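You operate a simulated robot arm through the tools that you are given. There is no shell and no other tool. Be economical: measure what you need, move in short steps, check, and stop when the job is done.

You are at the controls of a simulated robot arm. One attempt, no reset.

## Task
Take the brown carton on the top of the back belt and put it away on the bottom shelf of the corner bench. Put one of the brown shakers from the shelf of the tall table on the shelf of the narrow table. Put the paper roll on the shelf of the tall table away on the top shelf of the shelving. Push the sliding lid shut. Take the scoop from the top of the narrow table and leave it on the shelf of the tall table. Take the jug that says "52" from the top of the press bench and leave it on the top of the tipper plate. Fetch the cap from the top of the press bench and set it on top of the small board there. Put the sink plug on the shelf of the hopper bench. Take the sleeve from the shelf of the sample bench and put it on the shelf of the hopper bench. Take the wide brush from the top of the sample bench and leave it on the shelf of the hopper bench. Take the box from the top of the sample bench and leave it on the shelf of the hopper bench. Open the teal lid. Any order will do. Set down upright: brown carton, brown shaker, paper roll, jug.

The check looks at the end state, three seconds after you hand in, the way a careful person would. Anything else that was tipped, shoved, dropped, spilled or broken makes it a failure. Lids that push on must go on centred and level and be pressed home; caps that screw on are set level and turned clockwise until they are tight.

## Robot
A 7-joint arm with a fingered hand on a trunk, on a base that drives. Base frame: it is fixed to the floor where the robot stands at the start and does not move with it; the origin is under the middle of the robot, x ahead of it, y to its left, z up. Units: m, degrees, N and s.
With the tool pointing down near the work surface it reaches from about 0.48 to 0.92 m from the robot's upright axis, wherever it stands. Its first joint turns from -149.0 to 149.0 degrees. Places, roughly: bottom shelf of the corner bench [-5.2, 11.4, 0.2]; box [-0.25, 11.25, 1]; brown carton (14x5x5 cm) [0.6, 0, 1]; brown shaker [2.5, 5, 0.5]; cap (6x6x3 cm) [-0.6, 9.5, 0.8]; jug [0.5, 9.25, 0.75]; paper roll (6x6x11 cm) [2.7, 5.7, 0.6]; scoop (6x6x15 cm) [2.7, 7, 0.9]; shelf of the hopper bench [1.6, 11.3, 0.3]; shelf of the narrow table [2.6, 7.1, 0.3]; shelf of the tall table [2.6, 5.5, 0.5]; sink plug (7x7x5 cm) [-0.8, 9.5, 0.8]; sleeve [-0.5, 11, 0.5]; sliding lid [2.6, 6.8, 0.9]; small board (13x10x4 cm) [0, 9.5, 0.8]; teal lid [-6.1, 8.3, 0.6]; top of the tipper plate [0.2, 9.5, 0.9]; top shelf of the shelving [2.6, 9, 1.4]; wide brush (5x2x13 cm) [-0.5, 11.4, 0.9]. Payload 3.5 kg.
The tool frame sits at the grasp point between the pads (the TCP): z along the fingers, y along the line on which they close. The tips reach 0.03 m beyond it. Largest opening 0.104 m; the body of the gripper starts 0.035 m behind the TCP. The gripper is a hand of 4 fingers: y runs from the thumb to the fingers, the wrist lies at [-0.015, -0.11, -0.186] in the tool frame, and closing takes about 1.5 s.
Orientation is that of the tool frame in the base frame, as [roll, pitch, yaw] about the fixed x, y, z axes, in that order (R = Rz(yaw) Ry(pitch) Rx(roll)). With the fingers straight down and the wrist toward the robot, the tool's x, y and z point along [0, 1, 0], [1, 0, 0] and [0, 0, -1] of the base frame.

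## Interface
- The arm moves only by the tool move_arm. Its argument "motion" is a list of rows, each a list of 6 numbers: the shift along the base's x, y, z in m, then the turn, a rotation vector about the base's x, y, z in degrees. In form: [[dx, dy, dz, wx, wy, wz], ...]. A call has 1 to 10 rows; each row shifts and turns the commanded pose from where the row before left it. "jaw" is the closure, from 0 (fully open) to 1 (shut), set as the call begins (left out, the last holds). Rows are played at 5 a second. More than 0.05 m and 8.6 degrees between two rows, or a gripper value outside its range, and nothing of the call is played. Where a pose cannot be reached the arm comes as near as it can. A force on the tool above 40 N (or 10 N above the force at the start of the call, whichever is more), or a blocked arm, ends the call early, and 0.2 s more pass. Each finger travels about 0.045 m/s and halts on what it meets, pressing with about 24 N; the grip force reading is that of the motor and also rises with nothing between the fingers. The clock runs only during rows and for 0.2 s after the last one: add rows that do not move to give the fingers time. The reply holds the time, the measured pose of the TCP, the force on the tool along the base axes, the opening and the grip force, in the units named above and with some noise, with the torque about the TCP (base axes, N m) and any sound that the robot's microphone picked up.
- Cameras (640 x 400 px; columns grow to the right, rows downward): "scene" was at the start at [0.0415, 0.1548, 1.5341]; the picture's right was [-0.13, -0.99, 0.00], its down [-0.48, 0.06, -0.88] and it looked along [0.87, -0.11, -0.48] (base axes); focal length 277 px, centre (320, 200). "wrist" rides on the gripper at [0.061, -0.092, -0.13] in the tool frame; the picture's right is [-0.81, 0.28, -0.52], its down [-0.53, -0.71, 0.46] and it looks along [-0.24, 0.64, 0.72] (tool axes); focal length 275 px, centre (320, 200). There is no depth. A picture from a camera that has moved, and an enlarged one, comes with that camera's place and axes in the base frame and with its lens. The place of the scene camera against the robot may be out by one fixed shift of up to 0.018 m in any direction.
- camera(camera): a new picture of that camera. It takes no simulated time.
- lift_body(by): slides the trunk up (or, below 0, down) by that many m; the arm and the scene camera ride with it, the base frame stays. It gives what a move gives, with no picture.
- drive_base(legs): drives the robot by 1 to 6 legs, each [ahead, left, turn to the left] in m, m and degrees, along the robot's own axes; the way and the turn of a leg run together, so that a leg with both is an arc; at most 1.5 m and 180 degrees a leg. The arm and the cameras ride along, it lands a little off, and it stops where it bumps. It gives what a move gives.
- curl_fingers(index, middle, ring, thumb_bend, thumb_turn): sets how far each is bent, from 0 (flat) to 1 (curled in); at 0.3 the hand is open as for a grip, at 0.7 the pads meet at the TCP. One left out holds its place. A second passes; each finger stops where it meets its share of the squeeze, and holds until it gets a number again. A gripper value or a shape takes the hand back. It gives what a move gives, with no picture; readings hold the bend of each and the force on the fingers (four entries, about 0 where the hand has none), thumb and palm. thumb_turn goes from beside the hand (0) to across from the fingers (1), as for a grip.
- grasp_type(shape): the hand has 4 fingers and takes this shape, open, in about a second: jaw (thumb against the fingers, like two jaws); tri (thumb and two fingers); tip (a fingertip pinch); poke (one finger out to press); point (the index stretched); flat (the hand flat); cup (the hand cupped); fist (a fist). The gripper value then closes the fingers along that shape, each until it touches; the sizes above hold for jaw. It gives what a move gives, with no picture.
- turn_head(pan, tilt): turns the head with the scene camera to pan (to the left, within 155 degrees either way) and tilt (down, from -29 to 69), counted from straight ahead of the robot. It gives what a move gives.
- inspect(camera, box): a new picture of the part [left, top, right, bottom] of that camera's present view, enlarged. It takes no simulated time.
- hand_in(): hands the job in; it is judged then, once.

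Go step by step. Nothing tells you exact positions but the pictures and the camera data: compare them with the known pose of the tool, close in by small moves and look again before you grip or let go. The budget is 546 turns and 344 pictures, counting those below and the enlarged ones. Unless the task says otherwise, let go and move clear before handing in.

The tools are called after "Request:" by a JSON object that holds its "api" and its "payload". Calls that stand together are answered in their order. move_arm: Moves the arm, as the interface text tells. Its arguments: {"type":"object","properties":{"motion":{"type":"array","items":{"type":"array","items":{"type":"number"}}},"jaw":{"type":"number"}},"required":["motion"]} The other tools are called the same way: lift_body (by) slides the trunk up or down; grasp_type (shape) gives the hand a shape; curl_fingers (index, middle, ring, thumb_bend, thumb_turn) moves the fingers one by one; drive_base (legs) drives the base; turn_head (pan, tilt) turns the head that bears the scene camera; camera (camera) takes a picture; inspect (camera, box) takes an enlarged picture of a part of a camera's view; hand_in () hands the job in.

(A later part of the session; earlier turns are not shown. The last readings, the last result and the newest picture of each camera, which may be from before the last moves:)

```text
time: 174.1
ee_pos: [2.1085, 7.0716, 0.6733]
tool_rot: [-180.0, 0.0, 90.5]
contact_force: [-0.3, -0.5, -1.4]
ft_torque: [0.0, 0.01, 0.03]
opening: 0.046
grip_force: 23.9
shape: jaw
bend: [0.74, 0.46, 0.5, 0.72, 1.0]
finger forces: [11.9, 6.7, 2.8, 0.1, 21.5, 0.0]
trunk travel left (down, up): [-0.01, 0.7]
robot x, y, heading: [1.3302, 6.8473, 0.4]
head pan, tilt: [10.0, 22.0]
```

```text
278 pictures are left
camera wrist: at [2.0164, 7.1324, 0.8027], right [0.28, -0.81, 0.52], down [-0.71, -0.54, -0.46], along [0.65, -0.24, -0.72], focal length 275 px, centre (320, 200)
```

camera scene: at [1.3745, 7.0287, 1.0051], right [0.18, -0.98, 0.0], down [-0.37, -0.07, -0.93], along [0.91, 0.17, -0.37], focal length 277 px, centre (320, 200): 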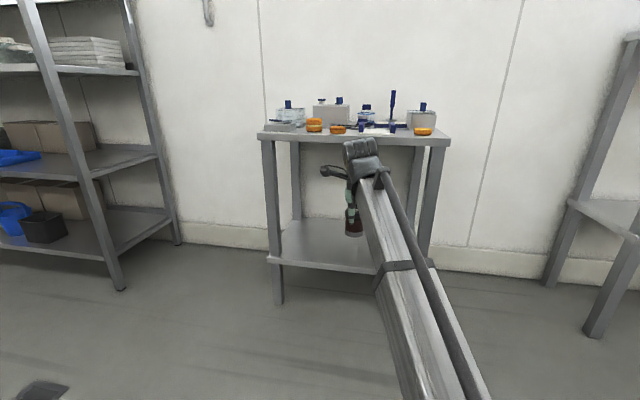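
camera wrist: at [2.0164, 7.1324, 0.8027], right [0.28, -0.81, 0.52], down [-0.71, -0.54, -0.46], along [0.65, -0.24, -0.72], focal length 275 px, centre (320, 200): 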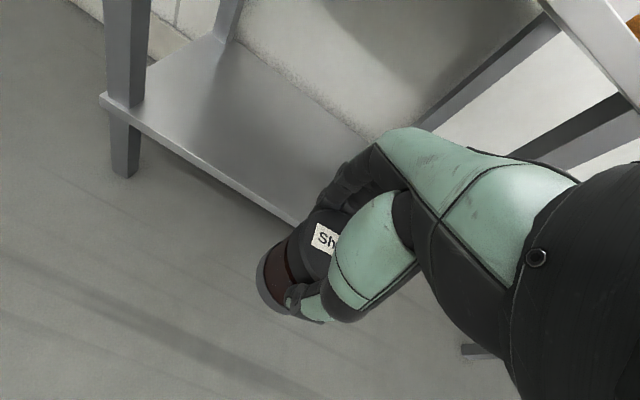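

Request:
{"api": "move_arm", "payload": {"motion": [[0, 0.01, -0.035, 0, 0, 0], [0, 0.01, -0.035, 0, 0, 0], [0, 0.01, -0.035, 0, 0, 0], [0, 0.01, -0.035, 0, 0, 0], [0, 0.01, -0.035, 0, 0, 0], [0, 0, -0.015, 0, 0, 0], [0, 0, 0, 0, 0, 0]]}}

Request:
{"api": "drive_base", "payload": {"legs": [[0.3, 0.0, 0]]}}

Request:
{"api": "camera", "payload": {"camera": "scene"}}

Request:
{"api": "camera", "payload": {"camera": "wrist"}}

```text
time: 175.7
ee_pos: [2.1088, 7.123, 0.4822]
tool_rot: [180.0, 0.0, 90.5]
contact_force: [-0.6, -0.6, -0.5]
ft_torque: [0.0, 0.02, -0.01]
opening: 0.0462
grip_force: 23.8
shape: jaw
bend: [0.74, 0.46, 0.5, 0.72, 1.0]
finger forces: [11.8, 6.8, 2.8, 0.0, 21.4, 0.0]
trunk travel left (down, up): [-0.01, 0.7]
robot x, y, heading: [1.3364, 6.847, 0.6]
head pan, tilt: [10.0, 22.0]
```

```text
time: 177.7
ee_pos: [2.4135, 7.1251, 0.4806]
tool_rot: [179.9, 0.0, 90.5]
contact_force: [-0.4, -0.2, -1.9]
ft_torque: [0.01, 0.0, 0.01]
opening: 0.0462
grip_force: 24.3
shape: jaw
bend: [0.74, 0.46, 0.5, 0.72, 1.0]
finger forces: [11.9, 6.8, 2.8, 0.1, 21.5, 0.0]
trunk travel left (down, up): [-0.01, 0.7]
robot x, y, heading: [1.6412, 6.8508, 0.5]
head pan, tilt: [10.0, 22.0]
```

```text
277 pictures are left
camera scene: at [1.6796, 7.0316, 1.0051], right [0.18, -0.98, 0.0], down [-0.37, -0.07, -0.93], along [0.91, 0.17, -0.37], focal length 277 px, centre (320, 200)
```

scene: 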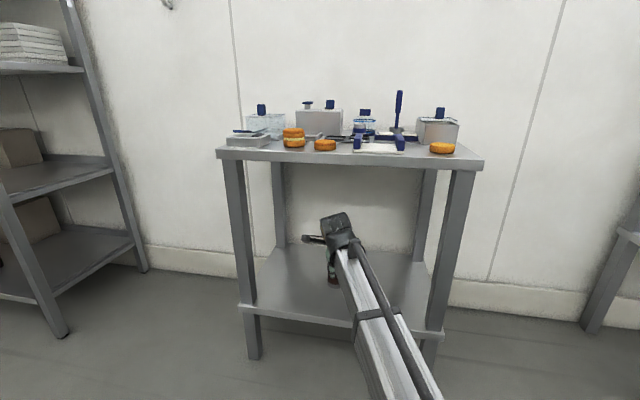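

```text
276 pictures are left
camera wrist: at [2.3221, 7.1859, 0.6119], right [0.28, -0.81, 0.52], down [-0.71, -0.54, -0.46], along [0.65, -0.24, -0.72], focal length 275 px, centre (320, 200)
```

wrist: 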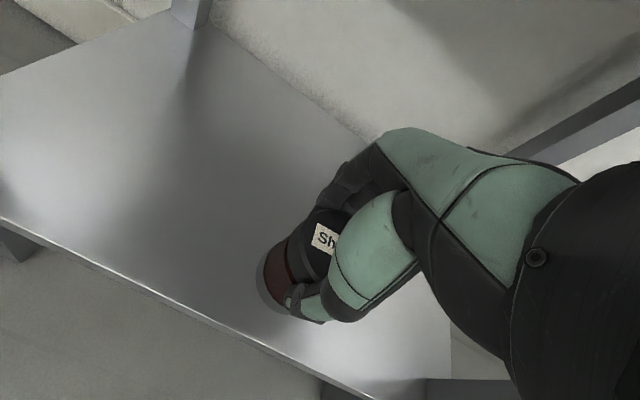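

Request:
{"api": "drive_base", "payload": {"legs": [[0.13, 0.0, 0]]}}

Request:
{"api": "move_arm", "payload": {"motion": [[0, 0, -0.03, 0, 0, 0], [0, 0, -0.03, 0, 0, 0], [0, 0, -0.03, 0, 0, 0], [0, 0, -0.01, 0, 0, 0], [0, 0, 0, 0, 0, 0]]}}

Request:
{"api": "camera", "payload": {"camera": "wrist"}}

Request:
{"api": "camera", "payload": {"camera": "scene"}}

```text
time: 179.0
ee_pos: [2.5453, 7.1237, 0.4808]
tool_rot: [-180.0, 0.0, 90.3]
contact_force: [0.2, 0.1, -0.3]
ft_torque: [0.01, 0.0, 0.01]
opening: 0.0462
grip_force: 23.1
shape: jaw
bend: [0.74, 0.46, 0.5, 0.72, 1.0]
finger forces: [11.8, 6.7, 2.8, 0.1, 21.5, 0.0]
trunk travel left (down, up): [-0.01, 0.7]
robot x, y, heading: [1.7667, 6.8502, 0.2]
head pan, tilt: [10.0, 22.0]
```

```text
time: 180.2
ee_pos: [2.5425, 7.124, 0.381]
tool_rot: [-180.0, 0.0, 90.3]
contact_force: [-0.9, 0.4, -1.6]
ft_torque: [0.0, 0.02, 0.01]
opening: 0.0461
grip_force: 24.2
shape: jaw
bend: [0.74, 0.46, 0.5, 0.72, 1.0]
finger forces: [11.8, 6.8, 2.8, 0.0, 21.5, 0.1]
trunk travel left (down, up): [-0.01, 0.7]
robot x, y, heading: [1.7684, 6.8511, 0.2]
head pan, tilt: [10.0, 22.0]
```

```text
275 pictures are left
camera wrist: at [2.4507, 7.1847, 0.512], right [0.28, -0.81, 0.52], down [-0.71, -0.54, -0.46], along [0.65, -0.24, -0.72], focal length 275 px, centre (320, 200)
```

wrist: 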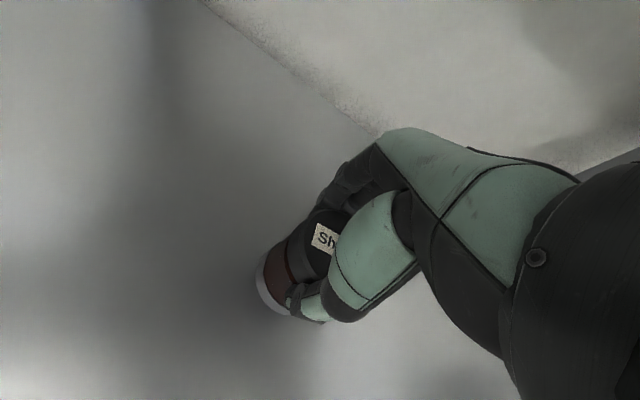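

```text
274 pictures are left
camera scene: at [1.8089, 7.0325, 1.0051], right [0.18, -0.98, 0.0], down [-0.37, -0.07, -0.93], along [0.91, 0.17, -0.37], focal length 277 px, centre (320, 200)
```

scene: 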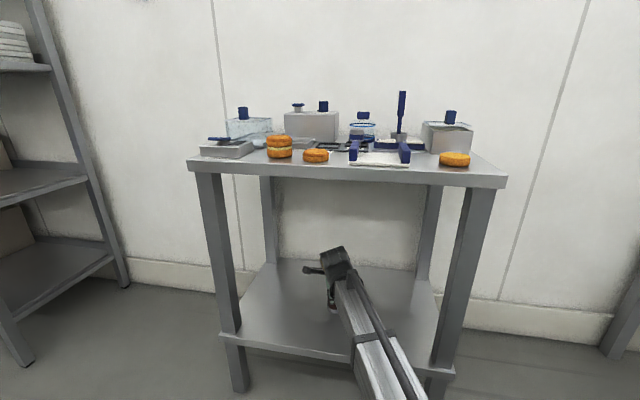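

Request:
{"api": "move_arm", "payload": {"motion": [[0, 0, -0.008, 0, 0, 0], [0, 0, -0.008, 0, 0, 0], [0, 0, -0.005, 0, 0, 0], [0, 0, 0, 0, 0, 0]]}}

Request:
{"api": "inspect", "payload": {"camera": "scene", "box": [280, 240, 400, 340]}}

```text
time: 181.2
ee_pos: [2.5436, 7.1241, 0.3596]
tool_rot: [180.0, 0.0, 90.3]
contact_force: [-0.5, -0.6, -0.7]
ft_torque: [-0.02, -0.02, 0.0]
opening: 0.0462
grip_force: 24.1
shape: jaw
bend: [0.74, 0.46, 0.5, 0.72, 1.0]
finger forces: [12.0, 6.8, 2.7, 0.0, 21.3, 0.1]
trunk travel left (down, up): [-0.01, 0.7]
robot x, y, heading: [1.7669, 6.8533, 0.4]
head pan, tilt: [10.0, 22.0]
```

```text
4.00 times, centred on (340, 290) of scene
camera zoom: at [1.8089, 7.0325, 1.0051], right [0.18, -0.98, 0.0], down [-0.37, -0.07, -0.93], along [0.91, 0.17, -0.37], focal length 1106 px, centre (240, -160)
```

zoom: 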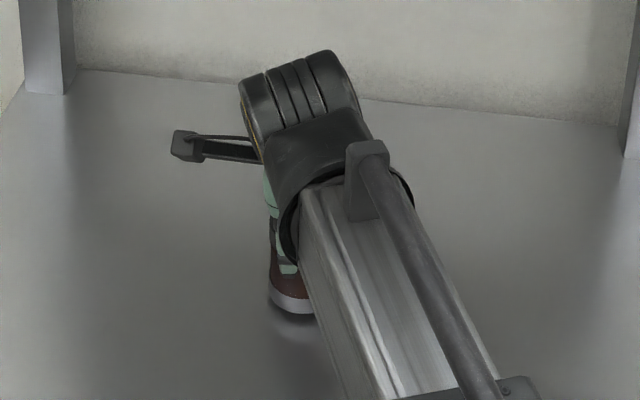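

Request:
{"api": "move_arm", "payload": {"motion": [[0, 0, -0.004, 0, 0, 0], [0, 0, -0.004, 0, 0, 0], [0, 0, 0, 0, 0, 0]]}}

Request:
{"api": "inspect", "payload": {"camera": "scene", "box": [280, 240, 400, 340]}}

```text
time: 182.0
ee_pos: [2.5431, 7.1239, 0.3532]
tool_rot: [179.9, 0.0, 90.3]
contact_force: [-1.0, -1.0, 1.2]
ft_torque: [-0.02, 0.02, 0.05]
opening: 0.0465
grip_force: 24.4
shape: jaw
bend: [0.74, 0.46, 0.5, 0.72, 1.0]
finger forces: [11.9, 6.9, 2.9, 0.0, 21.7, 0.1]
trunk travel left (down, up): [-0.01, 0.7]
robot x, y, heading: [1.7699, 6.8478, 0.4]
head pan, tilt: [10.0, 22.0]
```

```text
4.00 times, centred on (340, 290) of scene
camera zoom: at [1.8087, 7.0324, 1.0052], right [0.18, -0.98, 0.0], down [-0.37, -0.07, -0.93], along [0.91, 0.17, -0.37], focal length 1106 px, centre (240, -160)
```

zoom: 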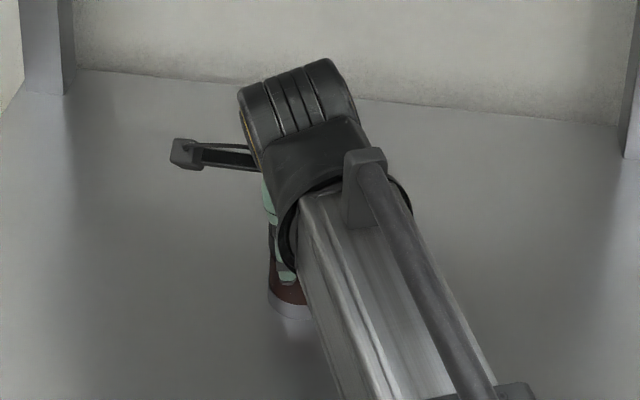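

Request:
{"api": "move_arm", "payload": {"motion": [[0, 0, -0.002, 0, 0, 0], [0, 0, 0, 0, 0, 0], [0, 0, 0, 0, 0, 0]]}}

```text
time: 182.8
ee_pos: [2.5433, 7.1232, 0.3526]
tool_rot: [179.9, -0.1, 90.3]
contact_force: [-1.2, -1.1, 12.3]
ft_torque: [-0.08, 0.03, -0.03]
opening: 0.0465
grip_force: 23.9
shape: jaw
bend: [0.74, 0.46, 0.5, 0.72, 1.0]
finger forces: [12.4, 7.4, 3.3, 0.1, 23.5, 0.1]
trunk travel left (down, up): [-0.01, 0.7]
robot x, y, heading: [1.7686, 6.8521, 0.2]
head pan, tilt: [10.0, 22.0]
```

It stands on the shelf (12 N contact). I let go and rise.

Request:
{"api": "move_arm", "payload": {"motion": [[0, 0, 0.001, 0, 0, 0], [0, 0, 0, 0, 0, 0], [0, 0, 0, 0, 0, 0], [0, 0, 0, 0, 0, 0], [0, 0, 0, 0, 0, 0], [0, 0, 0, 0, 0, 0], [0, 0, 0, 0, 0, 0], [0, 0, 0, 0, 0, 0]], "jaw": 0}}

Request:
{"api": "move_arm", "payload": {"motion": [[0, 0, 0.02, 0, 0, 0], [0, 0, 0.03, 0, 0, 0], [0, 0, 0.03, 0, 0, 0], [0, 0, 0.03, 0, 0, 0], [0, 0, 0.02, 0, 0, 0], [0, 0, 0, 0, 0, 0]]}}

Request:
{"api": "drive_base", "payload": {"legs": [[-0.45, 0, 0]]}}

Request:
{"api": "camera", "payload": {"camera": "scene"}}

```text
time: 184.6
ee_pos: [2.5433, 7.1252, 0.3525]
tool_rot: [179.9, 0.0, 90.3]
contact_force: [0.4, -0.1, 0.6]
ft_torque: [0.01, -0.03, 0.0]
opening: 0.1036
grip_force: 0.2
shape: jaw
bend: [0.3, 0.3, 0.3, 0.3, 0.98]
finger forces: [0.0, 0.0, 0.0, 0.0, 0.0, 0.0]
trunk travel left (down, up): [-0.01, 0.7]
robot x, y, heading: [1.7687, 6.8479, 0.3]
head pan, tilt: [10.0, 22.0]
```

```text
time: 186.0
ee_pos: [2.5438, 7.1241, 0.4835]
tool_rot: [180.0, 0.0, 90.4]
contact_force: [0.2, -0.2, 0.9]
ft_torque: [0.01, 0.03, 0.04]
opening: 0.1036
grip_force: 0.2
shape: jaw
bend: [0.3, 0.3, 0.3, 0.3, 0.98]
finger forces: [0.0, 0.0, 0.0, 0.0, 0.0, 0.0]
trunk travel left (down, up): [-0.01, 0.7]
robot x, y, heading: [1.7677, 6.8539, 0.4]
head pan, tilt: [10.0, 22.0]
```

```text
time: 188.7
ee_pos: [2.0934, 7.1223, 0.4833]
tool_rot: [179.9, -0.1, 90.5]
contact_force: [1.1, 1.2, -0.1]
ft_torque: [0.0, -0.01, 0.02]
opening: 0.1035
grip_force: 0.0
shape: jaw
bend: [0.3, 0.3, 0.3, 0.3, 0.98]
finger forces: [0.1, 0.0, 0.0, 0.1, 0.0, 0.1]
trunk travel left (down, up): [-0.01, 0.7]
robot x, y, heading: [1.3129, 6.8456, 0.3]
head pan, tilt: [10.0, 22.0]
```

```text
271 pictures are left
camera scene: at [1.358, 7.0293, 1.0051], right [0.18, -0.98, 0.0], down [-0.37, -0.07, -0.93], along [0.91, 0.17, -0.37], focal length 277 px, centre (320, 200)
```

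scene: 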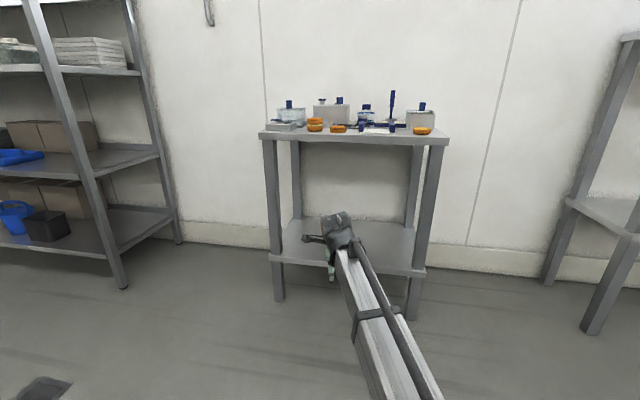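

Request:
{"api": "lift_body", "payload": {"by": 0.4}}

Request:
{"api": "lift_body", "payload": {"by": 0.27}}

Request:
{"api": "turn_head", "payload": {"pan": 0, "tilt": 38}}

Request:
{"api": "camera", "payload": {"camera": "scene"}}

Request:
{"api": "camera", "payload": {"camera": "wrist"}}

```text
time: 192.6
ee_pos: [2.0925, 7.1231, 0.8831]
tool_rot: [-179.9, 0.0, 90.3]
contact_force: [0.6, 0.1, 0.0]
ft_torque: [-0.02, 0.04, 0.0]
opening: 0.1035
grip_force: 0.1
shape: jaw
bend: [0.3, 0.3, 0.3, 0.3, 0.98]
finger forces: [0.0, 0.0, 0.0, 0.0, 0.0, 0.0]
trunk travel left (down, up): [-0.41, 0.3]
robot x, y, heading: [1.3162, 6.8467, 0.4]
head pan, tilt: [10.0, 22.0]
```

```text
time: 195.3
ee_pos: [2.0924, 7.1218, 1.1523]
tool_rot: [180.0, 0.0, 90.4]
contact_force: [-0.3, 0.1, 0.2]
ft_torque: [0.02, 0.0, 0.03]
opening: 0.1036
grip_force: 0.1
shape: jaw
bend: [0.3, 0.3, 0.3, 0.3, 0.98]
finger forces: [0.0, 0.0, 0.1, 0.0, 0.0, 0.1]
trunk travel left (down, up): [-0.68, 0.03]
robot x, y, heading: [1.3174, 6.8473, 0.5]
head pan, tilt: [10.0, 22.0]
```

```text
time: 196.1
ee_pos: [2.093, 7.1217, 1.1527]
tool_rot: [-180.0, -0.1, 90.5]
contact_force: [-0.6, 0.4, 0.3]
ft_torque: [0.01, 0.03, 0.01]
opening: 0.1038
grip_force: 0.1
shape: jaw
bend: [0.3, 0.3, 0.3, 0.3, 0.98]
finger forces: [0.0, 0.0, 0.0, 0.0, 0.1, 0.0]
trunk travel left (down, up): [-0.68, 0.03]
robot x, y, heading: [1.3137, 6.8442, 0.1]
head pan, tilt: [0.0, 38.0]
```

```text
270 pictures are left
camera scene: at [1.353, 7.0132, 1.65], right [0.01, -1.0, 0.0], down [-0.62, -0.01, -0.79], along [0.79, 0.01, -0.62], focal length 277 px, centre (320, 200)
```

scene: 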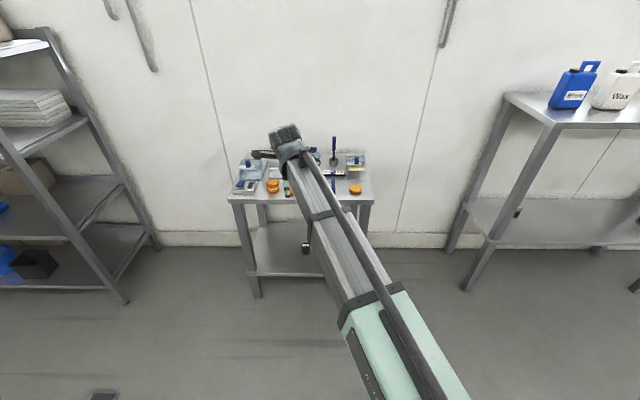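

```text
269 pictures are left
camera wrist: at [2.0007, 7.1826, 1.2834], right [0.28, -0.81, 0.52], down [-0.71, -0.54, -0.46], along [0.65, -0.24, -0.72], focal length 275 px, centre (320, 200)
```

wrist: 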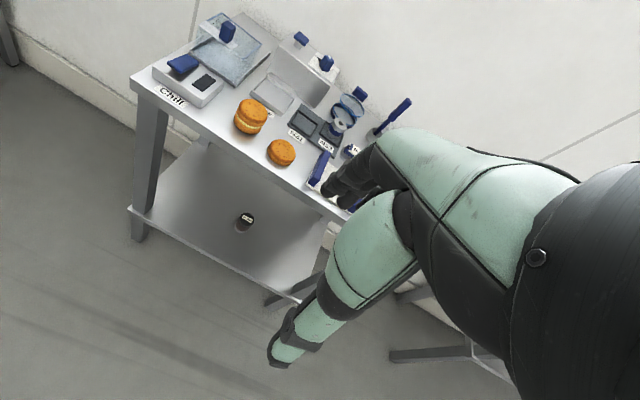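

The shaker stands upright on the narrow shelf. Now I look closer at the scoop and the sliding lid.

Request:
{"api": "inspect", "payload": {"camera": "scene", "box": [300, 120, 400, 210]}}

Request:
{"api": "inspect", "payload": {"camera": "wrist", "box": [270, 50, 430, 220]}}

```text
4.44 times, centred on (350, 165) of scene
camera zoom: at [1.353, 7.0132, 1.65], right [0.01, -1.0, 0.0], down [-0.62, -0.01, -0.79], along [0.79, 0.01, -0.62], focal length 1229 px, centre (187, 356)
```

zoom: 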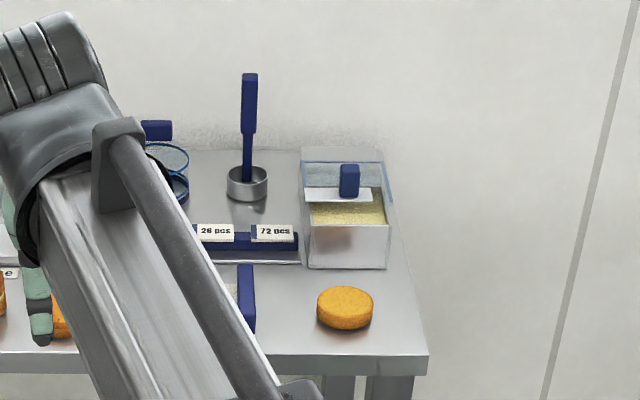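

```text
2.35 times, centred on (350, 135) of wrist
camera zoom: at [2.0007, 7.1826, 1.2834], right [0.28, -0.81, 0.52], down [-0.71, -0.54, -0.46], along [0.65, -0.24, -0.72], focal length 648 px, centre (249, 353)
```

zoom: 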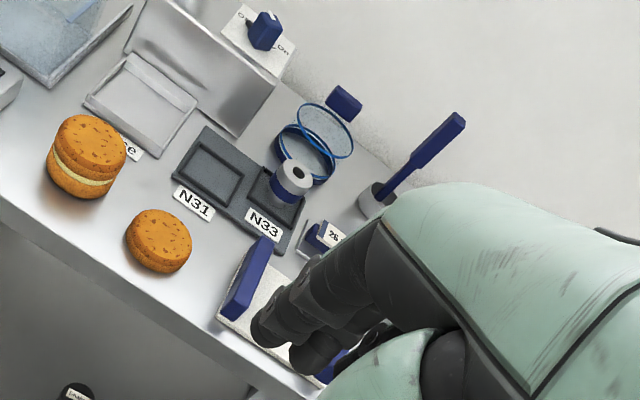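

The scoop's axis is at about (2.69, 6.963) with its handle top at z 1.017. I drive so the hand comes near and above it.

Request:
{"api": "drive_base", "payload": {"legs": [[0.46, -0.16, 0]]}}

Request:
{"api": "camera", "payload": {"camera": "wrist"}}

Request:
{"api": "turn_head", "payload": {"pan": 0, "tilt": 45}}

Request:
{"api": "camera", "payload": {"camera": "scene"}}

```text
time: 199.0
ee_pos: [2.552, 6.9666, 1.1534]
tool_rot: [180.0, 0.0, 90.5]
contact_force: [-0.2, -0.1, -0.9]
ft_torque: [0.0, 0.0, 0.0]
opening: 0.1035
grip_force: 0.0
shape: jaw
bend: [0.3, 0.3, 0.3, 0.3, 0.98]
finger forces: [0.0, 0.0, 0.0, 0.0, 0.0, 0.0]
trunk travel left (down, up): [-0.68, 0.03]
robot x, y, heading: [1.7772, 6.6863, 0.8]
head pan, tilt: [0.0, 38.0]
```

```text
266 pictures are left
camera wrist: at [2.4599, 7.0261, 1.2831], right [0.28, -0.81, 0.52], down [-0.71, -0.54, -0.46], along [0.65, -0.24, -0.72], focal length 275 px, centre (320, 200)
```

wrist: 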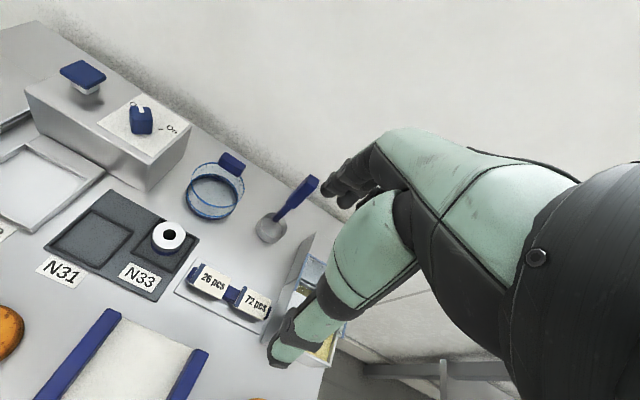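

```text
time: 199.7
ee_pos: [2.5512, 6.9668, 1.1526]
tool_rot: [180.0, 0.1, 90.5]
contact_force: [0.8, -0.9, -0.1]
ft_torque: [0.02, -0.01, 0.0]
opening: 0.1038
grip_force: 0.0
shape: jaw
bend: [0.3, 0.3, 0.3, 0.3, 0.98]
finger forces: [0.1, 0.1, 0.0, 0.0, 0.0, 0.0]
trunk travel left (down, up): [-0.68, 0.03]
robot x, y, heading: [1.7801, 6.6895, 0.3]
head pan, tilt: [0.0, 45.0]
```

```text
265 pictures are left
camera scene: at [1.8073, 6.855, 1.6397], right [0.01, -1.0, 0.0], down [-0.71, -0.01, -0.71], along [0.71, 0.01, -0.71], focal length 277 px, centre (320, 200)
```

scene: 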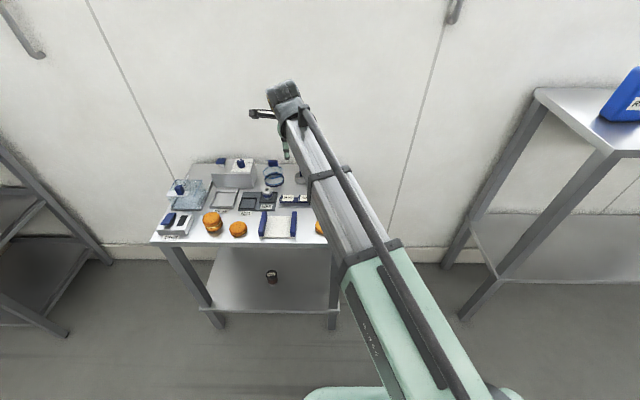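

Request:
{"api": "move_arm", "payload": {"motion": [[0.04, -0.003, 0, 0, 0, 0], [0.04, -0.004, 0, 0, 0, 0], [0.04, -0.003, 0, 0, 0, 0], [0.02, 0, -0.03, 0, 0, 0], [0, 0, 0, 0, 0, 0], [0, 0, 0, 0, 0, 0]], "jaw": 0.35}}

Request:
{"api": "camera", "payload": {"camera": "wrist"}}

Request:
{"api": "inspect", "payload": {"camera": "scene", "box": [240, 60, 360, 220]}}

```text
time: 201.1
ee_pos: [2.6905, 6.9572, 1.1226]
tool_rot: [-180.0, 0.0, 90.4]
contact_force: [-1.0, 0.5, -1.0]
ft_torque: [0.0, 0.01, -0.02]
opening: 0.0682
grip_force: 0.0
shape: jaw
bend: [0.28, 0.39, 0.35, 0.62, 1.0]
finger forces: [0.0, 0.0, 0.0, 0.0, 0.0, 0.1]
trunk travel left (down, up): [-0.68, 0.03]
robot x, y, heading: [1.7738, 6.6892, 0.6]
head pan, tilt: [0.0, 45.0]
```

```text
264 pictures are left
camera wrist: at [2.5986, 7.0169, 1.2524], right [0.28, -0.81, 0.52], down [-0.71, -0.54, -0.46], along [0.65, -0.24, -0.72], focal length 275 px, centre (320, 200)
```

wrist: 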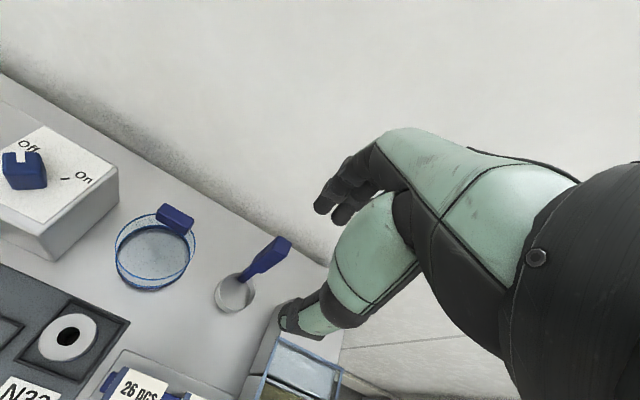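

```text
2.50 times, centred on (300, 140) of scene
camera zoom: at [1.8073, 6.855, 1.6397], right [0.01, -1.0, 0.0], down [-0.71, -0.01, -0.71], along [0.71, 0.01, -0.71], focal length 692 px, centre (370, 350)
```

zoom: 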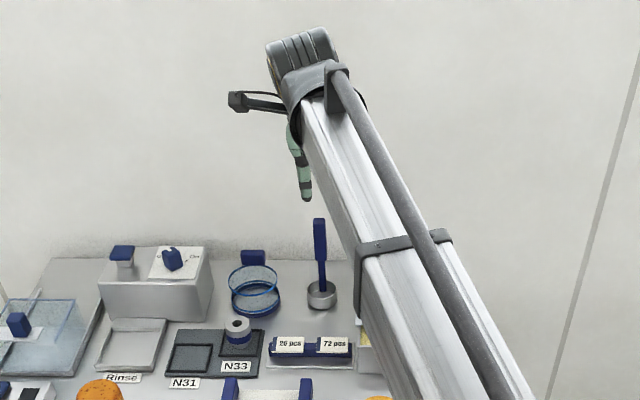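

Request:
{"api": "move_arm", "payload": {"motion": [[0.02, -0.001, 0, 0, 0, 0], [0.02, -0.002, -0.01, 0, 0, 0], [0, 0, -0.03, 0, 0, 0], [0, 0, -0.02, 0, 0, 0], [0, 0, 0, 0, 0, 0], [0, 0, 0, 0, 0, 0]], "jaw": 0.1}}

Request:
{"api": "camera", "payload": {"camera": "wrist"}}

Request:
{"api": "inspect", "payload": {"camera": "scene", "box": [240, 60, 360, 220]}}

```text
time: 202.5
ee_pos: [2.7313, 6.9528, 1.0642]
tool_rot: [-180.0, 0.0, 90.4]
contact_force: [0.6, 0.4, 0.0]
ft_torque: [0.0, 0.03, -0.03]
opening: 0.0934
grip_force: 0.0
shape: jaw
bend: [0.29, 0.32, 0.3, 0.35, 0.98]
finger forces: [0.0, 0.1, 0.0, 0.0, 0.1, 0.0]
trunk travel left (down, up): [-0.68, 0.03]
robot x, y, heading: [1.7762, 6.6893, 0.5]
head pan, tilt: [0.0, 45.0]
```

```text
262 pictures are left
camera wrist: at [2.6389, 7.013, 1.1941], right [0.28, -0.81, 0.52], down [-0.71, -0.54, -0.46], along [0.65, -0.24, -0.72], focal length 275 px, centre (320, 200)
```

wrist: 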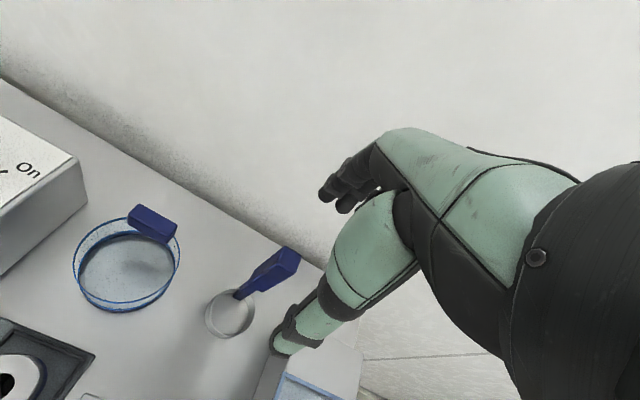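

```text
2.50 times, centred on (300, 140) of scene
camera zoom: at [1.8072, 6.855, 1.6397], right [0.01, -1.0, 0.0], down [-0.71, -0.01, -0.71], along [0.71, 0.01, -0.71], focal length 692 px, centre (370, 350)
```

zoom: 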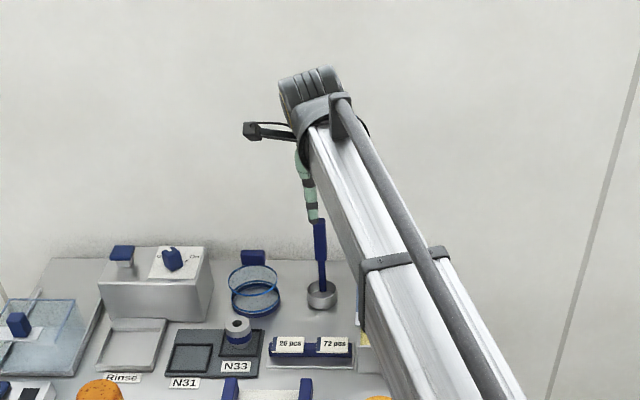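

Request:
{"api": "move_arm", "payload": {"motion": [[0, 0, -0.02, 0, 0, 0], [0, 0, -0.02, 0, 0, 0], [0, 0, -0.02, 0, 0, 0], [0, 0, -0.015, 0, 0, 0], [0, 0, 0, 0, 0, 0]]}}

Request:
{"api": "camera", "payload": {"camera": "wrist"}}

Request:
{"api": "inspect", "payload": {"camera": "scene", "box": [240, 60, 360, 220]}}

```text
time: 203.7
ee_pos: [2.731, 6.9533, 0.9895]
tool_rot: [179.9, 0.0, 90.6]
contact_force: [0.1, -0.4, 0.3]
ft_torque: [0.03, 0.0, -0.02]
opening: 0.0936
grip_force: 0.1
shape: jaw
bend: [0.29, 0.32, 0.3, 0.35, 0.98]
finger forces: [0.0, 0.1, 0.0, 0.0, 0.1, 0.1]
trunk travel left (down, up): [-0.68, 0.03]
robot x, y, heading: [1.7778, 6.6893, 0.7]
head pan, tilt: [0.0, 45.0]
```

```text
260 pictures are left
camera wrist: at [2.6384, 7.0135, 1.1192], right [0.28, -0.81, 0.52], down [-0.71, -0.54, -0.46], along [0.65, -0.24, -0.72], focal length 275 px, centre (320, 200)
```

wrist: 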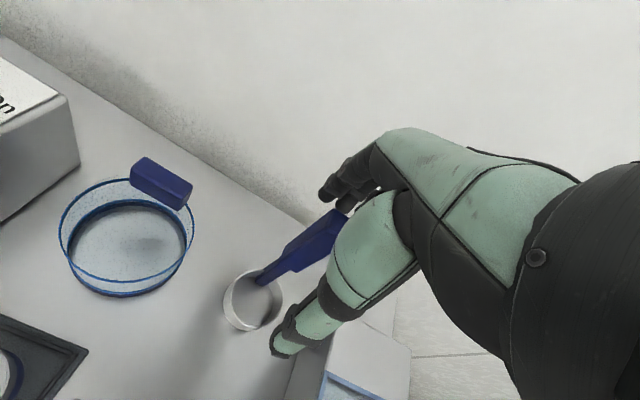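

```text
2.50 times, centred on (300, 140) of scene
camera zoom: at [1.8072, 6.855, 1.6397], right [0.01, -1.0, 0.0], down [-0.71, -0.01, -0.71], along [0.71, 0.01, -0.71], focal length 692 px, centre (370, 350)
```

zoom: 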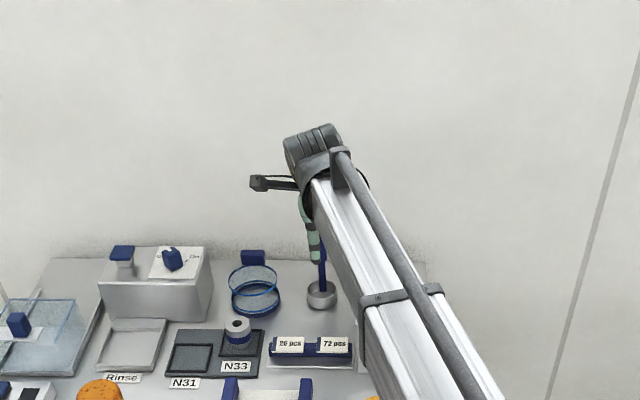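

Request:
{"api": "move_arm", "payload": {"motion": [[0, 0, 0, 0, 0, 0], [0, 0, 0, 0, 0, 0], [0, 0, 0, 0, 0, 0], [0, 0, 0, 0, 0, 0], [0, 0, 0, 0, 0, 0], [0, 0, 0, 0, 0, 0], [0, 0, 0, 0, 0, 0], [0, 0, 0, 0, 0, 0], [0, 0, 0, 0, 0, 0]], "jaw": 1}}

Request:
{"api": "camera", "payload": {"camera": "wrist"}}

```text
time: 205.7
ee_pos: [2.7309, 6.9526, 0.9879]
tool_rot: [180.0, 0.0, 90.6]
contact_force: [-0.4, 0.4, -0.3]
ft_torque: [0.01, 0.02, -0.02]
opening: 0.0161
grip_force: 23.8
shape: jaw
bend: [0.73, 0.61, 0.67, 0.75, 1.0]
finger forces: [13.2, 7.0, 0.0, 0.1, 20.3, 0.1]
trunk travel left (down, up): [-0.68, 0.03]
robot x, y, heading: [1.7731, 6.6898, 0.5]
head pan, tilt: [0.0, 45.0]
```

```text
258 pictures are left
camera wrist: at [2.6386, 7.0136, 1.1193], right [0.28, -0.81, 0.52], down [-0.71, -0.54, -0.46], along [0.65, -0.24, -0.72], focal length 275 px, centre (320, 200)
```

wrist: 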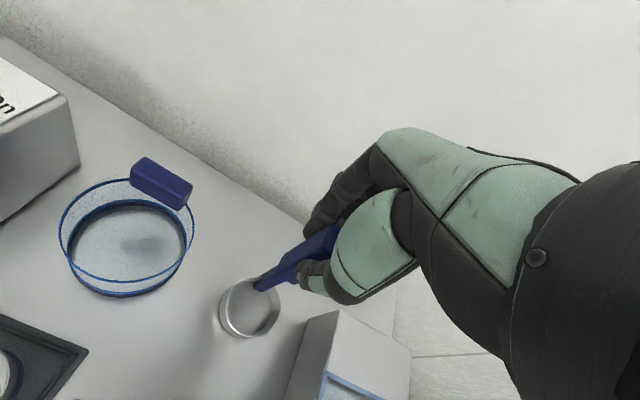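

Request:
{"api": "move_arm", "payload": {"motion": [[0, 0, 0.02, 0, 0, 0], [0, 0, 0.03, 0, 0, 0], [0, 0, 0.03, 0, 0, 0], [0, 0, 0.03, 0, 0, 0], [0, 0, 0.03, 0, 0, 0], [0, 0, 0, 0, 0, 0]]}}

Request:
{"api": "camera", "payload": {"camera": "wrist"}}

Request:
{"api": "inspect", "payload": {"camera": "scene", "box": [220, 40, 380, 220]}}

```text
time: 207.1
ee_pos: [2.7313, 6.9529, 1.1293]
tool_rot: [180.0, 0.0, 90.7]
contact_force: [0.5, 0.2, -1.6]
ft_torque: [0.0, -0.03, -0.02]
opening: 0.0164
grip_force: 24.2
shape: jaw
bend: [0.73, 0.61, 0.67, 0.75, 1.0]
finger forces: [13.2, 7.0, 0.0, 0.0, 20.3, 0.0]
trunk travel left (down, up): [-0.68, 0.03]
robot x, y, heading: [1.775, 6.6867, 0.8]
head pan, tilt: [0.0, 45.0]
```

```text
257 pictures are left
camera wrist: at [2.6392, 7.0135, 1.2592], right [0.28, -0.81, 0.52], down [-0.71, -0.54, -0.46], along [0.65, -0.24, -0.72], focal length 275 px, centre (320, 200)
```

wrist: 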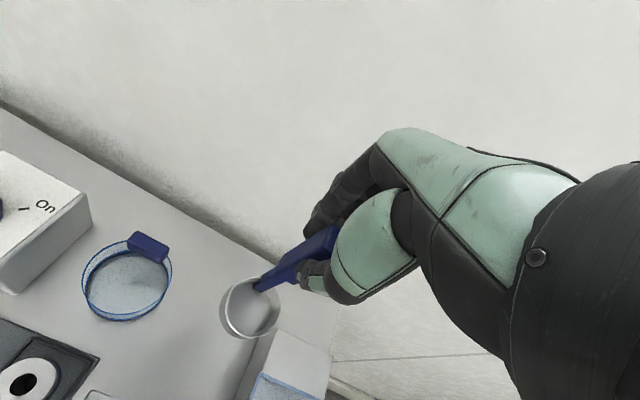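

```text
2.22 times, centred on (300, 130) of scene
camera zoom: at [1.8075, 6.8551, 1.6397], right [0.01, -1.0, 0.0], down [-0.71, -0.01, -0.71], along [0.71, 0.01, -0.71], focal length 615 px, centre (364, 356)
```

zoom: 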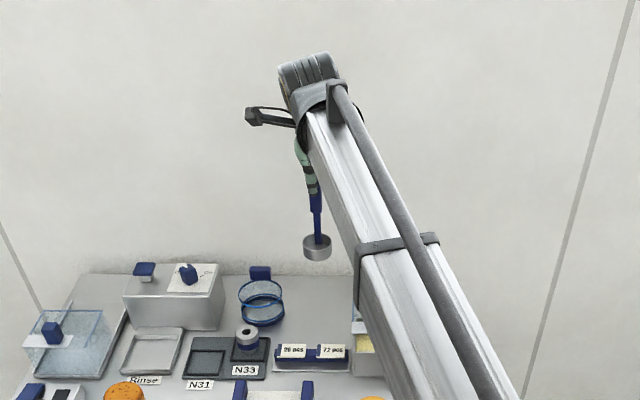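

The scoop is up. I back out, fold the arm in, and drive to the tall table at y about 5.45.

Request:
{"api": "drive_base", "payload": {"legs": [[-0.5, 0, -0.6]]}}

Request:
{"api": "move_arm", "payload": {"motion": [[-0.04, 0, 0.02, 0, 0, 0], [-0.04, 0, 0.02, 0, 0, 0], [-0.04, 0, 0.02, 0, 0, 0], [-0.04, 0, 0.02, 0, 0, 0], [-0.02, 0, 0.02, 0, 0, 0], [0, 0, 0, 0, 0, 0]]}}

Request:
{"api": "drive_base", "payload": {"legs": [[0, -1.49, 0]]}}

Request:
{"api": "lift_body", "payload": {"by": -0.4}}

Request:
{"api": "lift_body", "payload": {"by": -0.1}}

Request:
{"api": "turn_head", "payload": {"pan": 0, "tilt": 22}}

Request:
{"api": "camera", "payload": {"camera": "scene"}}

```text
time: 210.0
ee_pos: [2.2303, 6.946, 1.1296]
tool_rot: [179.9, 0.0, 90.4]
contact_force: [-0.2, -0.7, -0.9]
ft_torque: [0.0, -0.01, 0.0]
opening: 0.0162
grip_force: 23.7
shape: jaw
bend: [0.73, 0.61, 0.67, 0.75, 1.0]
finger forces: [13.1, 7.0, 0.0, 0.0, 20.3, 0.0]
trunk travel left (down, up): [-0.68, 0.03]
robot x, y, heading: [1.2778, 6.6793, 0.3]
head pan, tilt: [0.0, 45.0]
```

```text
time: 211.4
ee_pos: [2.0505, 6.9472, 1.2283]
tool_rot: [-179.9, 0.0, 90.5]
contact_force: [0.4, -0.6, -1.4]
ft_torque: [0.0, -0.02, 0.04]
opening: 0.0163
grip_force: 23.8
shape: jaw
bend: [0.73, 0.61, 0.67, 0.75, 1.0]
finger forces: [13.1, 7.1, 0.0, 0.0, 20.3, 0.0]
trunk travel left (down, up): [-0.68, 0.03]
robot x, y, heading: [1.2758, 6.6849, 0.4]
head pan, tilt: [0.0, 45.0]
```

```text
time: 218.6
ee_pos: [2.0642, 5.4973, 1.2275]
tool_rot: [180.0, 0.0, 90.6]
contact_force: [0.1, 0.0, -1.0]
ft_torque: [-0.01, -0.03, 0.02]
opening: 0.0164
grip_force: 24.0
shape: jaw
bend: [0.73, 0.61, 0.67, 0.75, 1.0]
finger forces: [13.2, 7.1, 0.0, 0.0, 20.3, 0.0]
trunk travel left (down, up): [-0.68, 0.03]
robot x, y, heading: [1.2886, 5.2288, 0.6]
head pan, tilt: [0.0, 45.0]
```

```text
time: 222.5
ee_pos: [2.0637, 5.4969, 0.8274]
tool_rot: [-180.0, 0.0, 90.6]
contact_force: [0.3, 0.1, -1.3]
ft_torque: [-0.02, 0.02, 0.02]
opening: 0.0164
grip_force: 23.9
shape: jaw
bend: [0.73, 0.61, 0.67, 0.75, 1.0]
finger forces: [13.2, 7.0, 0.0, 0.0, 20.3, 0.0]
trunk travel left (down, up): [-0.28, 0.43]
robot x, y, heading: [1.2884, 5.2322, 1.0]
head pan, tilt: [0.0, 45.0]
```

```text
time: 223.8
ee_pos: [2.0643, 5.4967, 0.7262]
tool_rot: [-180.0, 0.0, 90.6]
contact_force: [-0.7, -0.2, -1.4]
ft_torque: [-0.01, 0.0, -0.01]
opening: 0.016
grip_force: 24.2
shape: jaw
bend: [0.73, 0.61, 0.67, 0.75, 1.0]
finger forces: [13.2, 7.0, 0.0, 0.0, 20.3, 0.0]
trunk travel left (down, up): [-0.18, 0.53]
robot x, y, heading: [1.2913, 5.2322, 0.4]
head pan, tilt: [0.0, 45.0]
```

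```text
time: 224.7
ee_pos: [2.0634, 5.4972, 0.7283]
tool_rot: [-179.9, 0.0, 90.7]
contact_force: [0.4, -0.2, -1.3]
ft_torque: [-0.01, -0.04, -0.04]
opening: 0.0162
grip_force: 24.0
shape: jaw
bend: [0.73, 0.61, 0.67, 0.75, 1.0]
finger forces: [13.2, 7.1, 0.0, 0.0, 20.3, 0.1]
trunk travel left (down, up): [-0.18, 0.53]
robot x, y, heading: [1.2909, 5.2304, 1.0]
head pan, tilt: [0.0, 22.0]
```

```text
255 pictures are left
camera scene: at [1.3313, 5.3976, 1.175], right [0.01, -1.0, 0.0], down [-0.38, 0.0, -0.93], along [0.93, 0.01, -0.38], focal length 277 px, centre (320, 200)
```

scene: 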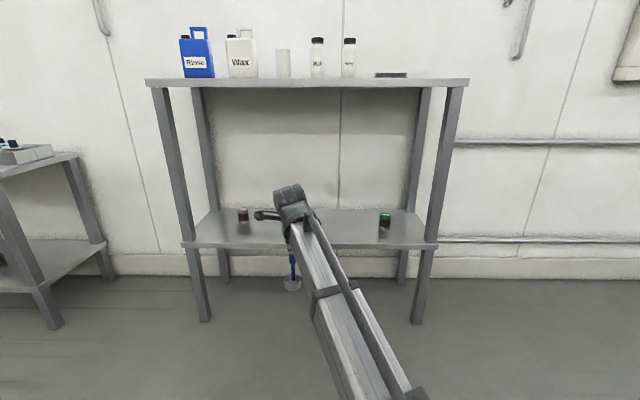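

Request:
{"api": "drive_base", "payload": {"legs": [[0.52, 0, -0.7]]}}

Request:
{"api": "camera", "payload": {"camera": "scene"}}

Request:
{"api": "camera", "payload": {"camera": "wrist"}}

```text
time: 227.7
ee_pos: [2.5937, 5.4901, 0.7284]
tool_rot: [-180.0, 0.0, 90.0]
contact_force: [0.6, 0.3, -0.5]
ft_torque: [0.03, -0.03, 0.03]
opening: 0.0164
grip_force: 24.1
shape: jaw
bend: [0.73, 0.61, 0.67, 0.75, 1.0]
finger forces: [13.3, 7.0, 0.1, 0.1, 20.4, 0.1]
trunk travel left (down, up): [-0.18, 0.53]
robot x, y, heading: [1.8161, 5.2342, -0.1]
head pan, tilt: [0.0, 22.0]
```

```text
254 pictures are left
camera scene: at [1.8603, 5.3999, 1.1751], right [0.0, -1.0, 0.0], down [-0.37, 0.0, -0.93], along [0.93, 0.0, -0.37], focal length 277 px, centre (320, 200)
```

scene: 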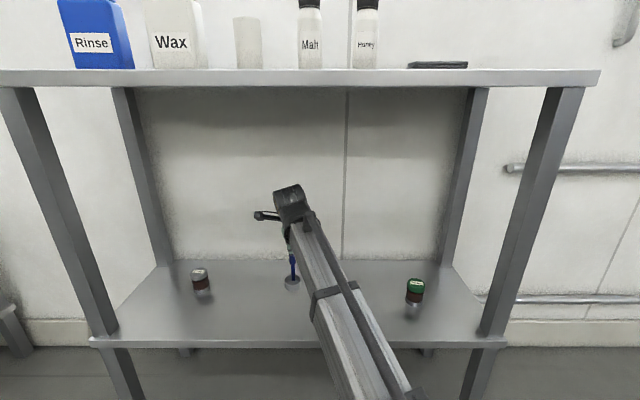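

```text
253 pictures are left
camera wrist: at [2.5025, 5.5517, 0.8581], right [0.27, -0.81, 0.52], down [-0.71, -0.53, -0.46], along [0.64, -0.24, -0.72], focal length 275 px, centre (320, 200)
```

wrist: 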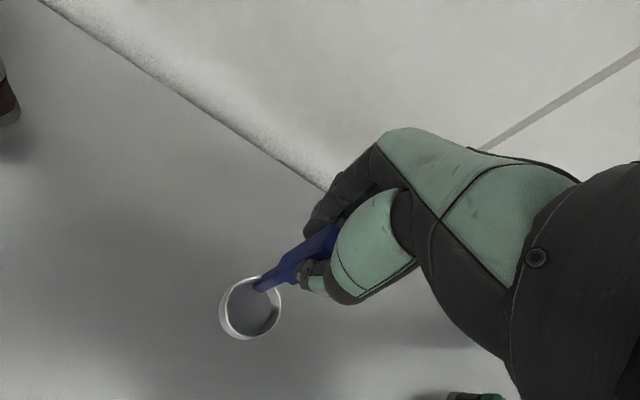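

Request:
{"api": "move_arm", "payload": {"motion": [[0, 0, -0.02, 0, 0, 0], [0, 0, -0.02, 0, 0, 0], [0, 0, -0.015, 0, 0, 0], [0, 0, -0.006, 0, 0, 0], [0, 0, 0, 0, 0, 0]]}}

Request:
{"api": "move_arm", "payload": {"motion": [[0, 0, -0.004, 0, 0, 0], [0, 0, -0.003, 0, 0, 0], [0, 0, 0, 0, 0, 0]]}}

Request:
{"api": "inspect", "payload": {"camera": "scene", "box": [240, 180, 380, 320]}}

```text
time: 228.9
ee_pos: [2.5938, 5.4906, 0.6672]
tool_rot: [-179.9, 0.0, 90.0]
contact_force: [-0.4, 1.0, -1.2]
ft_torque: [0.01, 0.02, 0.03]
opening: 0.0164
grip_force: 24.3
shape: jaw
bend: [0.73, 0.61, 0.67, 0.75, 1.0]
finger forces: [13.2, 7.0, 0.0, 0.1, 20.3, 0.0]
trunk travel left (down, up): [-0.18, 0.53]
robot x, y, heading: [1.8157, 5.2344, -0.1]
head pan, tilt: [0.0, 22.0]
```

```text
time: 229.7
ee_pos: [2.5943, 5.4894, 0.659]
tool_rot: [-179.9, 0.0, 89.8]
contact_force: [-0.3, 1.2, -1.1]
ft_torque: [0.0, -0.01, 0.0]
opening: 0.0159
grip_force: 23.6
shape: jaw
bend: [0.73, 0.61, 0.67, 0.75, 1.0]
finger forces: [13.3, 7.0, 0.0, 0.0, 20.3, 0.0]
trunk travel left (down, up): [-0.18, 0.53]
robot x, y, heading: [1.8155, 5.2337, -0.1]
head pan, tilt: [0.0, 22.0]
```

```text
2.86 times, centred on (310, 250) of scene
camera zoom: at [1.8604, 5.3999, 1.1751], right [0.0, -1.0, 0.0], down [-0.37, 0.0, -0.93], along [0.93, 0.0, -0.37], focal length 790 px, centre (349, 57)
```

zoom: 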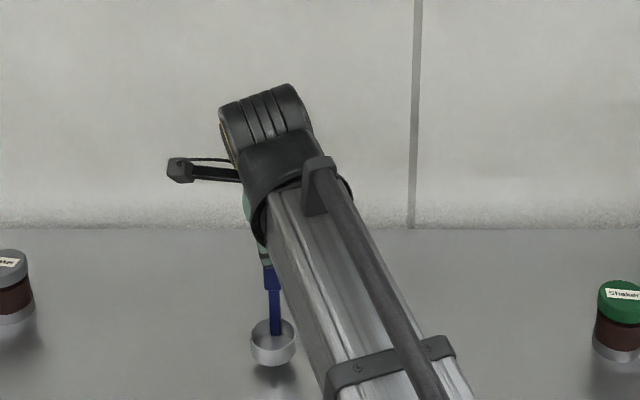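

Request:
{"api": "move_arm", "payload": {"motion": [[0, 0, -0.004, 0, 0, 0], [0, 0, -0.003, 0, 0, 0], [0, 0, 0, 0, 0, 0]]}}

Request:
{"api": "inspect", "payload": {"camera": "scene", "box": [240, 180, 380, 320]}}

```text
time: 230.5
ee_pos: [2.596, 5.4906, 0.6525]
tool_rot: [-180.0, 0.0, 90.0]
contact_force: [0.3, -0.3, -1.1]
ft_torque: [0.0, -0.01, 0.01]
opening: 0.0164
grip_force: 23.9
shape: jaw
bend: [0.73, 0.61, 0.67, 0.75, 1.0]
finger forces: [13.2, 7.0, 0.1, 0.0, 20.3, 0.0]
trunk travel left (down, up): [-0.18, 0.53]
robot x, y, heading: [1.818, 5.2276, -0.5]
head pan, tilt: [0.0, 22.0]
```

```text
2.86 times, centred on (310, 250) of scene
camera zoom: at [1.8604, 5.3999, 1.1751], right [0.0, -1.0, 0.0], down [-0.37, 0.0, -0.93], along [0.93, 0.0, -0.37], focal length 790 px, centre (349, 57)
```

zoom: 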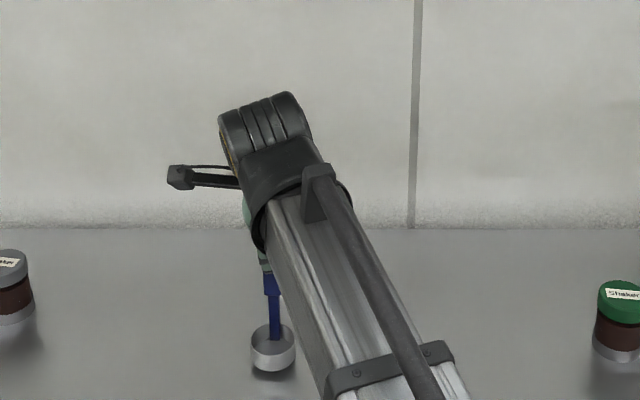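

Request:
{"api": "move_arm", "payload": {"motion": [[0, 0, -0.003, 0, 0, 0], [0, 0, -0.002, 0, 0, 0], [0, 0, 0, 0, 0, 0]]}}

Request:
{"api": "move_arm", "payload": {"motion": [[0, 0, -0.002, 0, 0, 0], [0, 0, 0, 0, 0, 0]]}}

```text
time: 231.3
ee_pos: [2.5934, 5.4904, 0.6472]
tool_rot: [-180.0, 0.0, 89.8]
contact_force: [-0.5, 0.3, -1.2]
ft_torque: [-0.02, 0.0, -0.01]
opening: 0.0161
grip_force: 24.2
shape: jaw
bend: [0.73, 0.61, 0.67, 0.75, 1.0]
finger forces: [13.2, 6.9, 0.0, 0.0, 20.4, 0.1]
trunk travel left (down, up): [-0.18, 0.53]
robot x, y, heading: [1.8158, 5.2313, -0.2]
head pan, tilt: [0.0, 22.0]
```

```text
time: 231.9
ee_pos: [2.5941, 5.4914, 0.6453]
tool_rot: [179.9, 0.0, 89.9]
contact_force: [1.9, -0.1, 1.1]
ft_torque: [-0.04, -0.03, -0.01]
opening: 0.0163
grip_force: 23.8
shape: jaw
bend: [0.73, 0.61, 0.67, 0.75, 1.0]
finger forces: [13.9, 7.6, 0.1, 0.0, 20.5, 0.1]
trunk travel left (down, up): [-0.18, 0.53]
robot x, y, heading: [1.82, 5.2334, -0.1]
head pan, tilt: [0.0, 22.0]
```

Request:
{"api": "move_arm", "payload": {"motion": [[0, 0, -0.0015, 0, 0, 0], [0, 0, 0, 0, 0, 0]]}}

Request:
{"api": "inspect", "payload": {"camera": "scene", "box": [240, 180, 380, 320]}}

```text
time: 232.5
ee_pos: [2.5944, 5.491, 0.6448]
tool_rot: [-180.0, 0.0, 89.9]
contact_force: [0.9, -0.9, 2.2]
ft_torque: [0.04, -0.03, -0.01]
opening: 0.0165
grip_force: 24.3
shape: jaw
bend: [0.73, 0.6, 0.67, 0.75, 1.0]
finger forces: [14.3, 7.8, 0.0, 0.0, 21.3, 0.1]
trunk travel left (down, up): [-0.18, 0.53]
robot x, y, heading: [1.8141, 5.2328, -0.0]
head pan, tilt: [0.0, 22.0]
```

```text
2.86 times, centred on (310, 250) of scene
camera zoom: at [1.8602, 5.3999, 1.1751], right [0.0, -1.0, 0.0], down [-0.37, 0.0, -0.93], along [0.93, 0.0, -0.37], focal length 790 px, centre (349, 57)
```

zoom: 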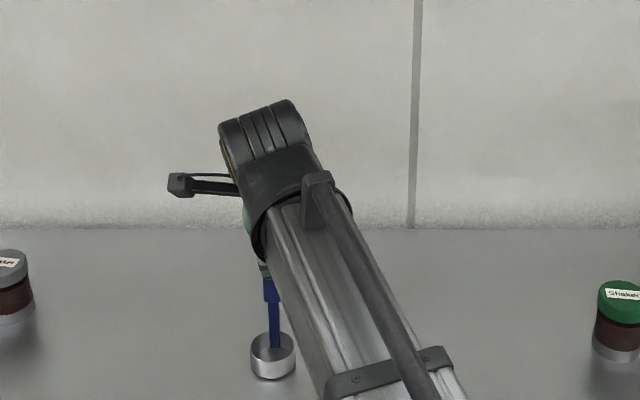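

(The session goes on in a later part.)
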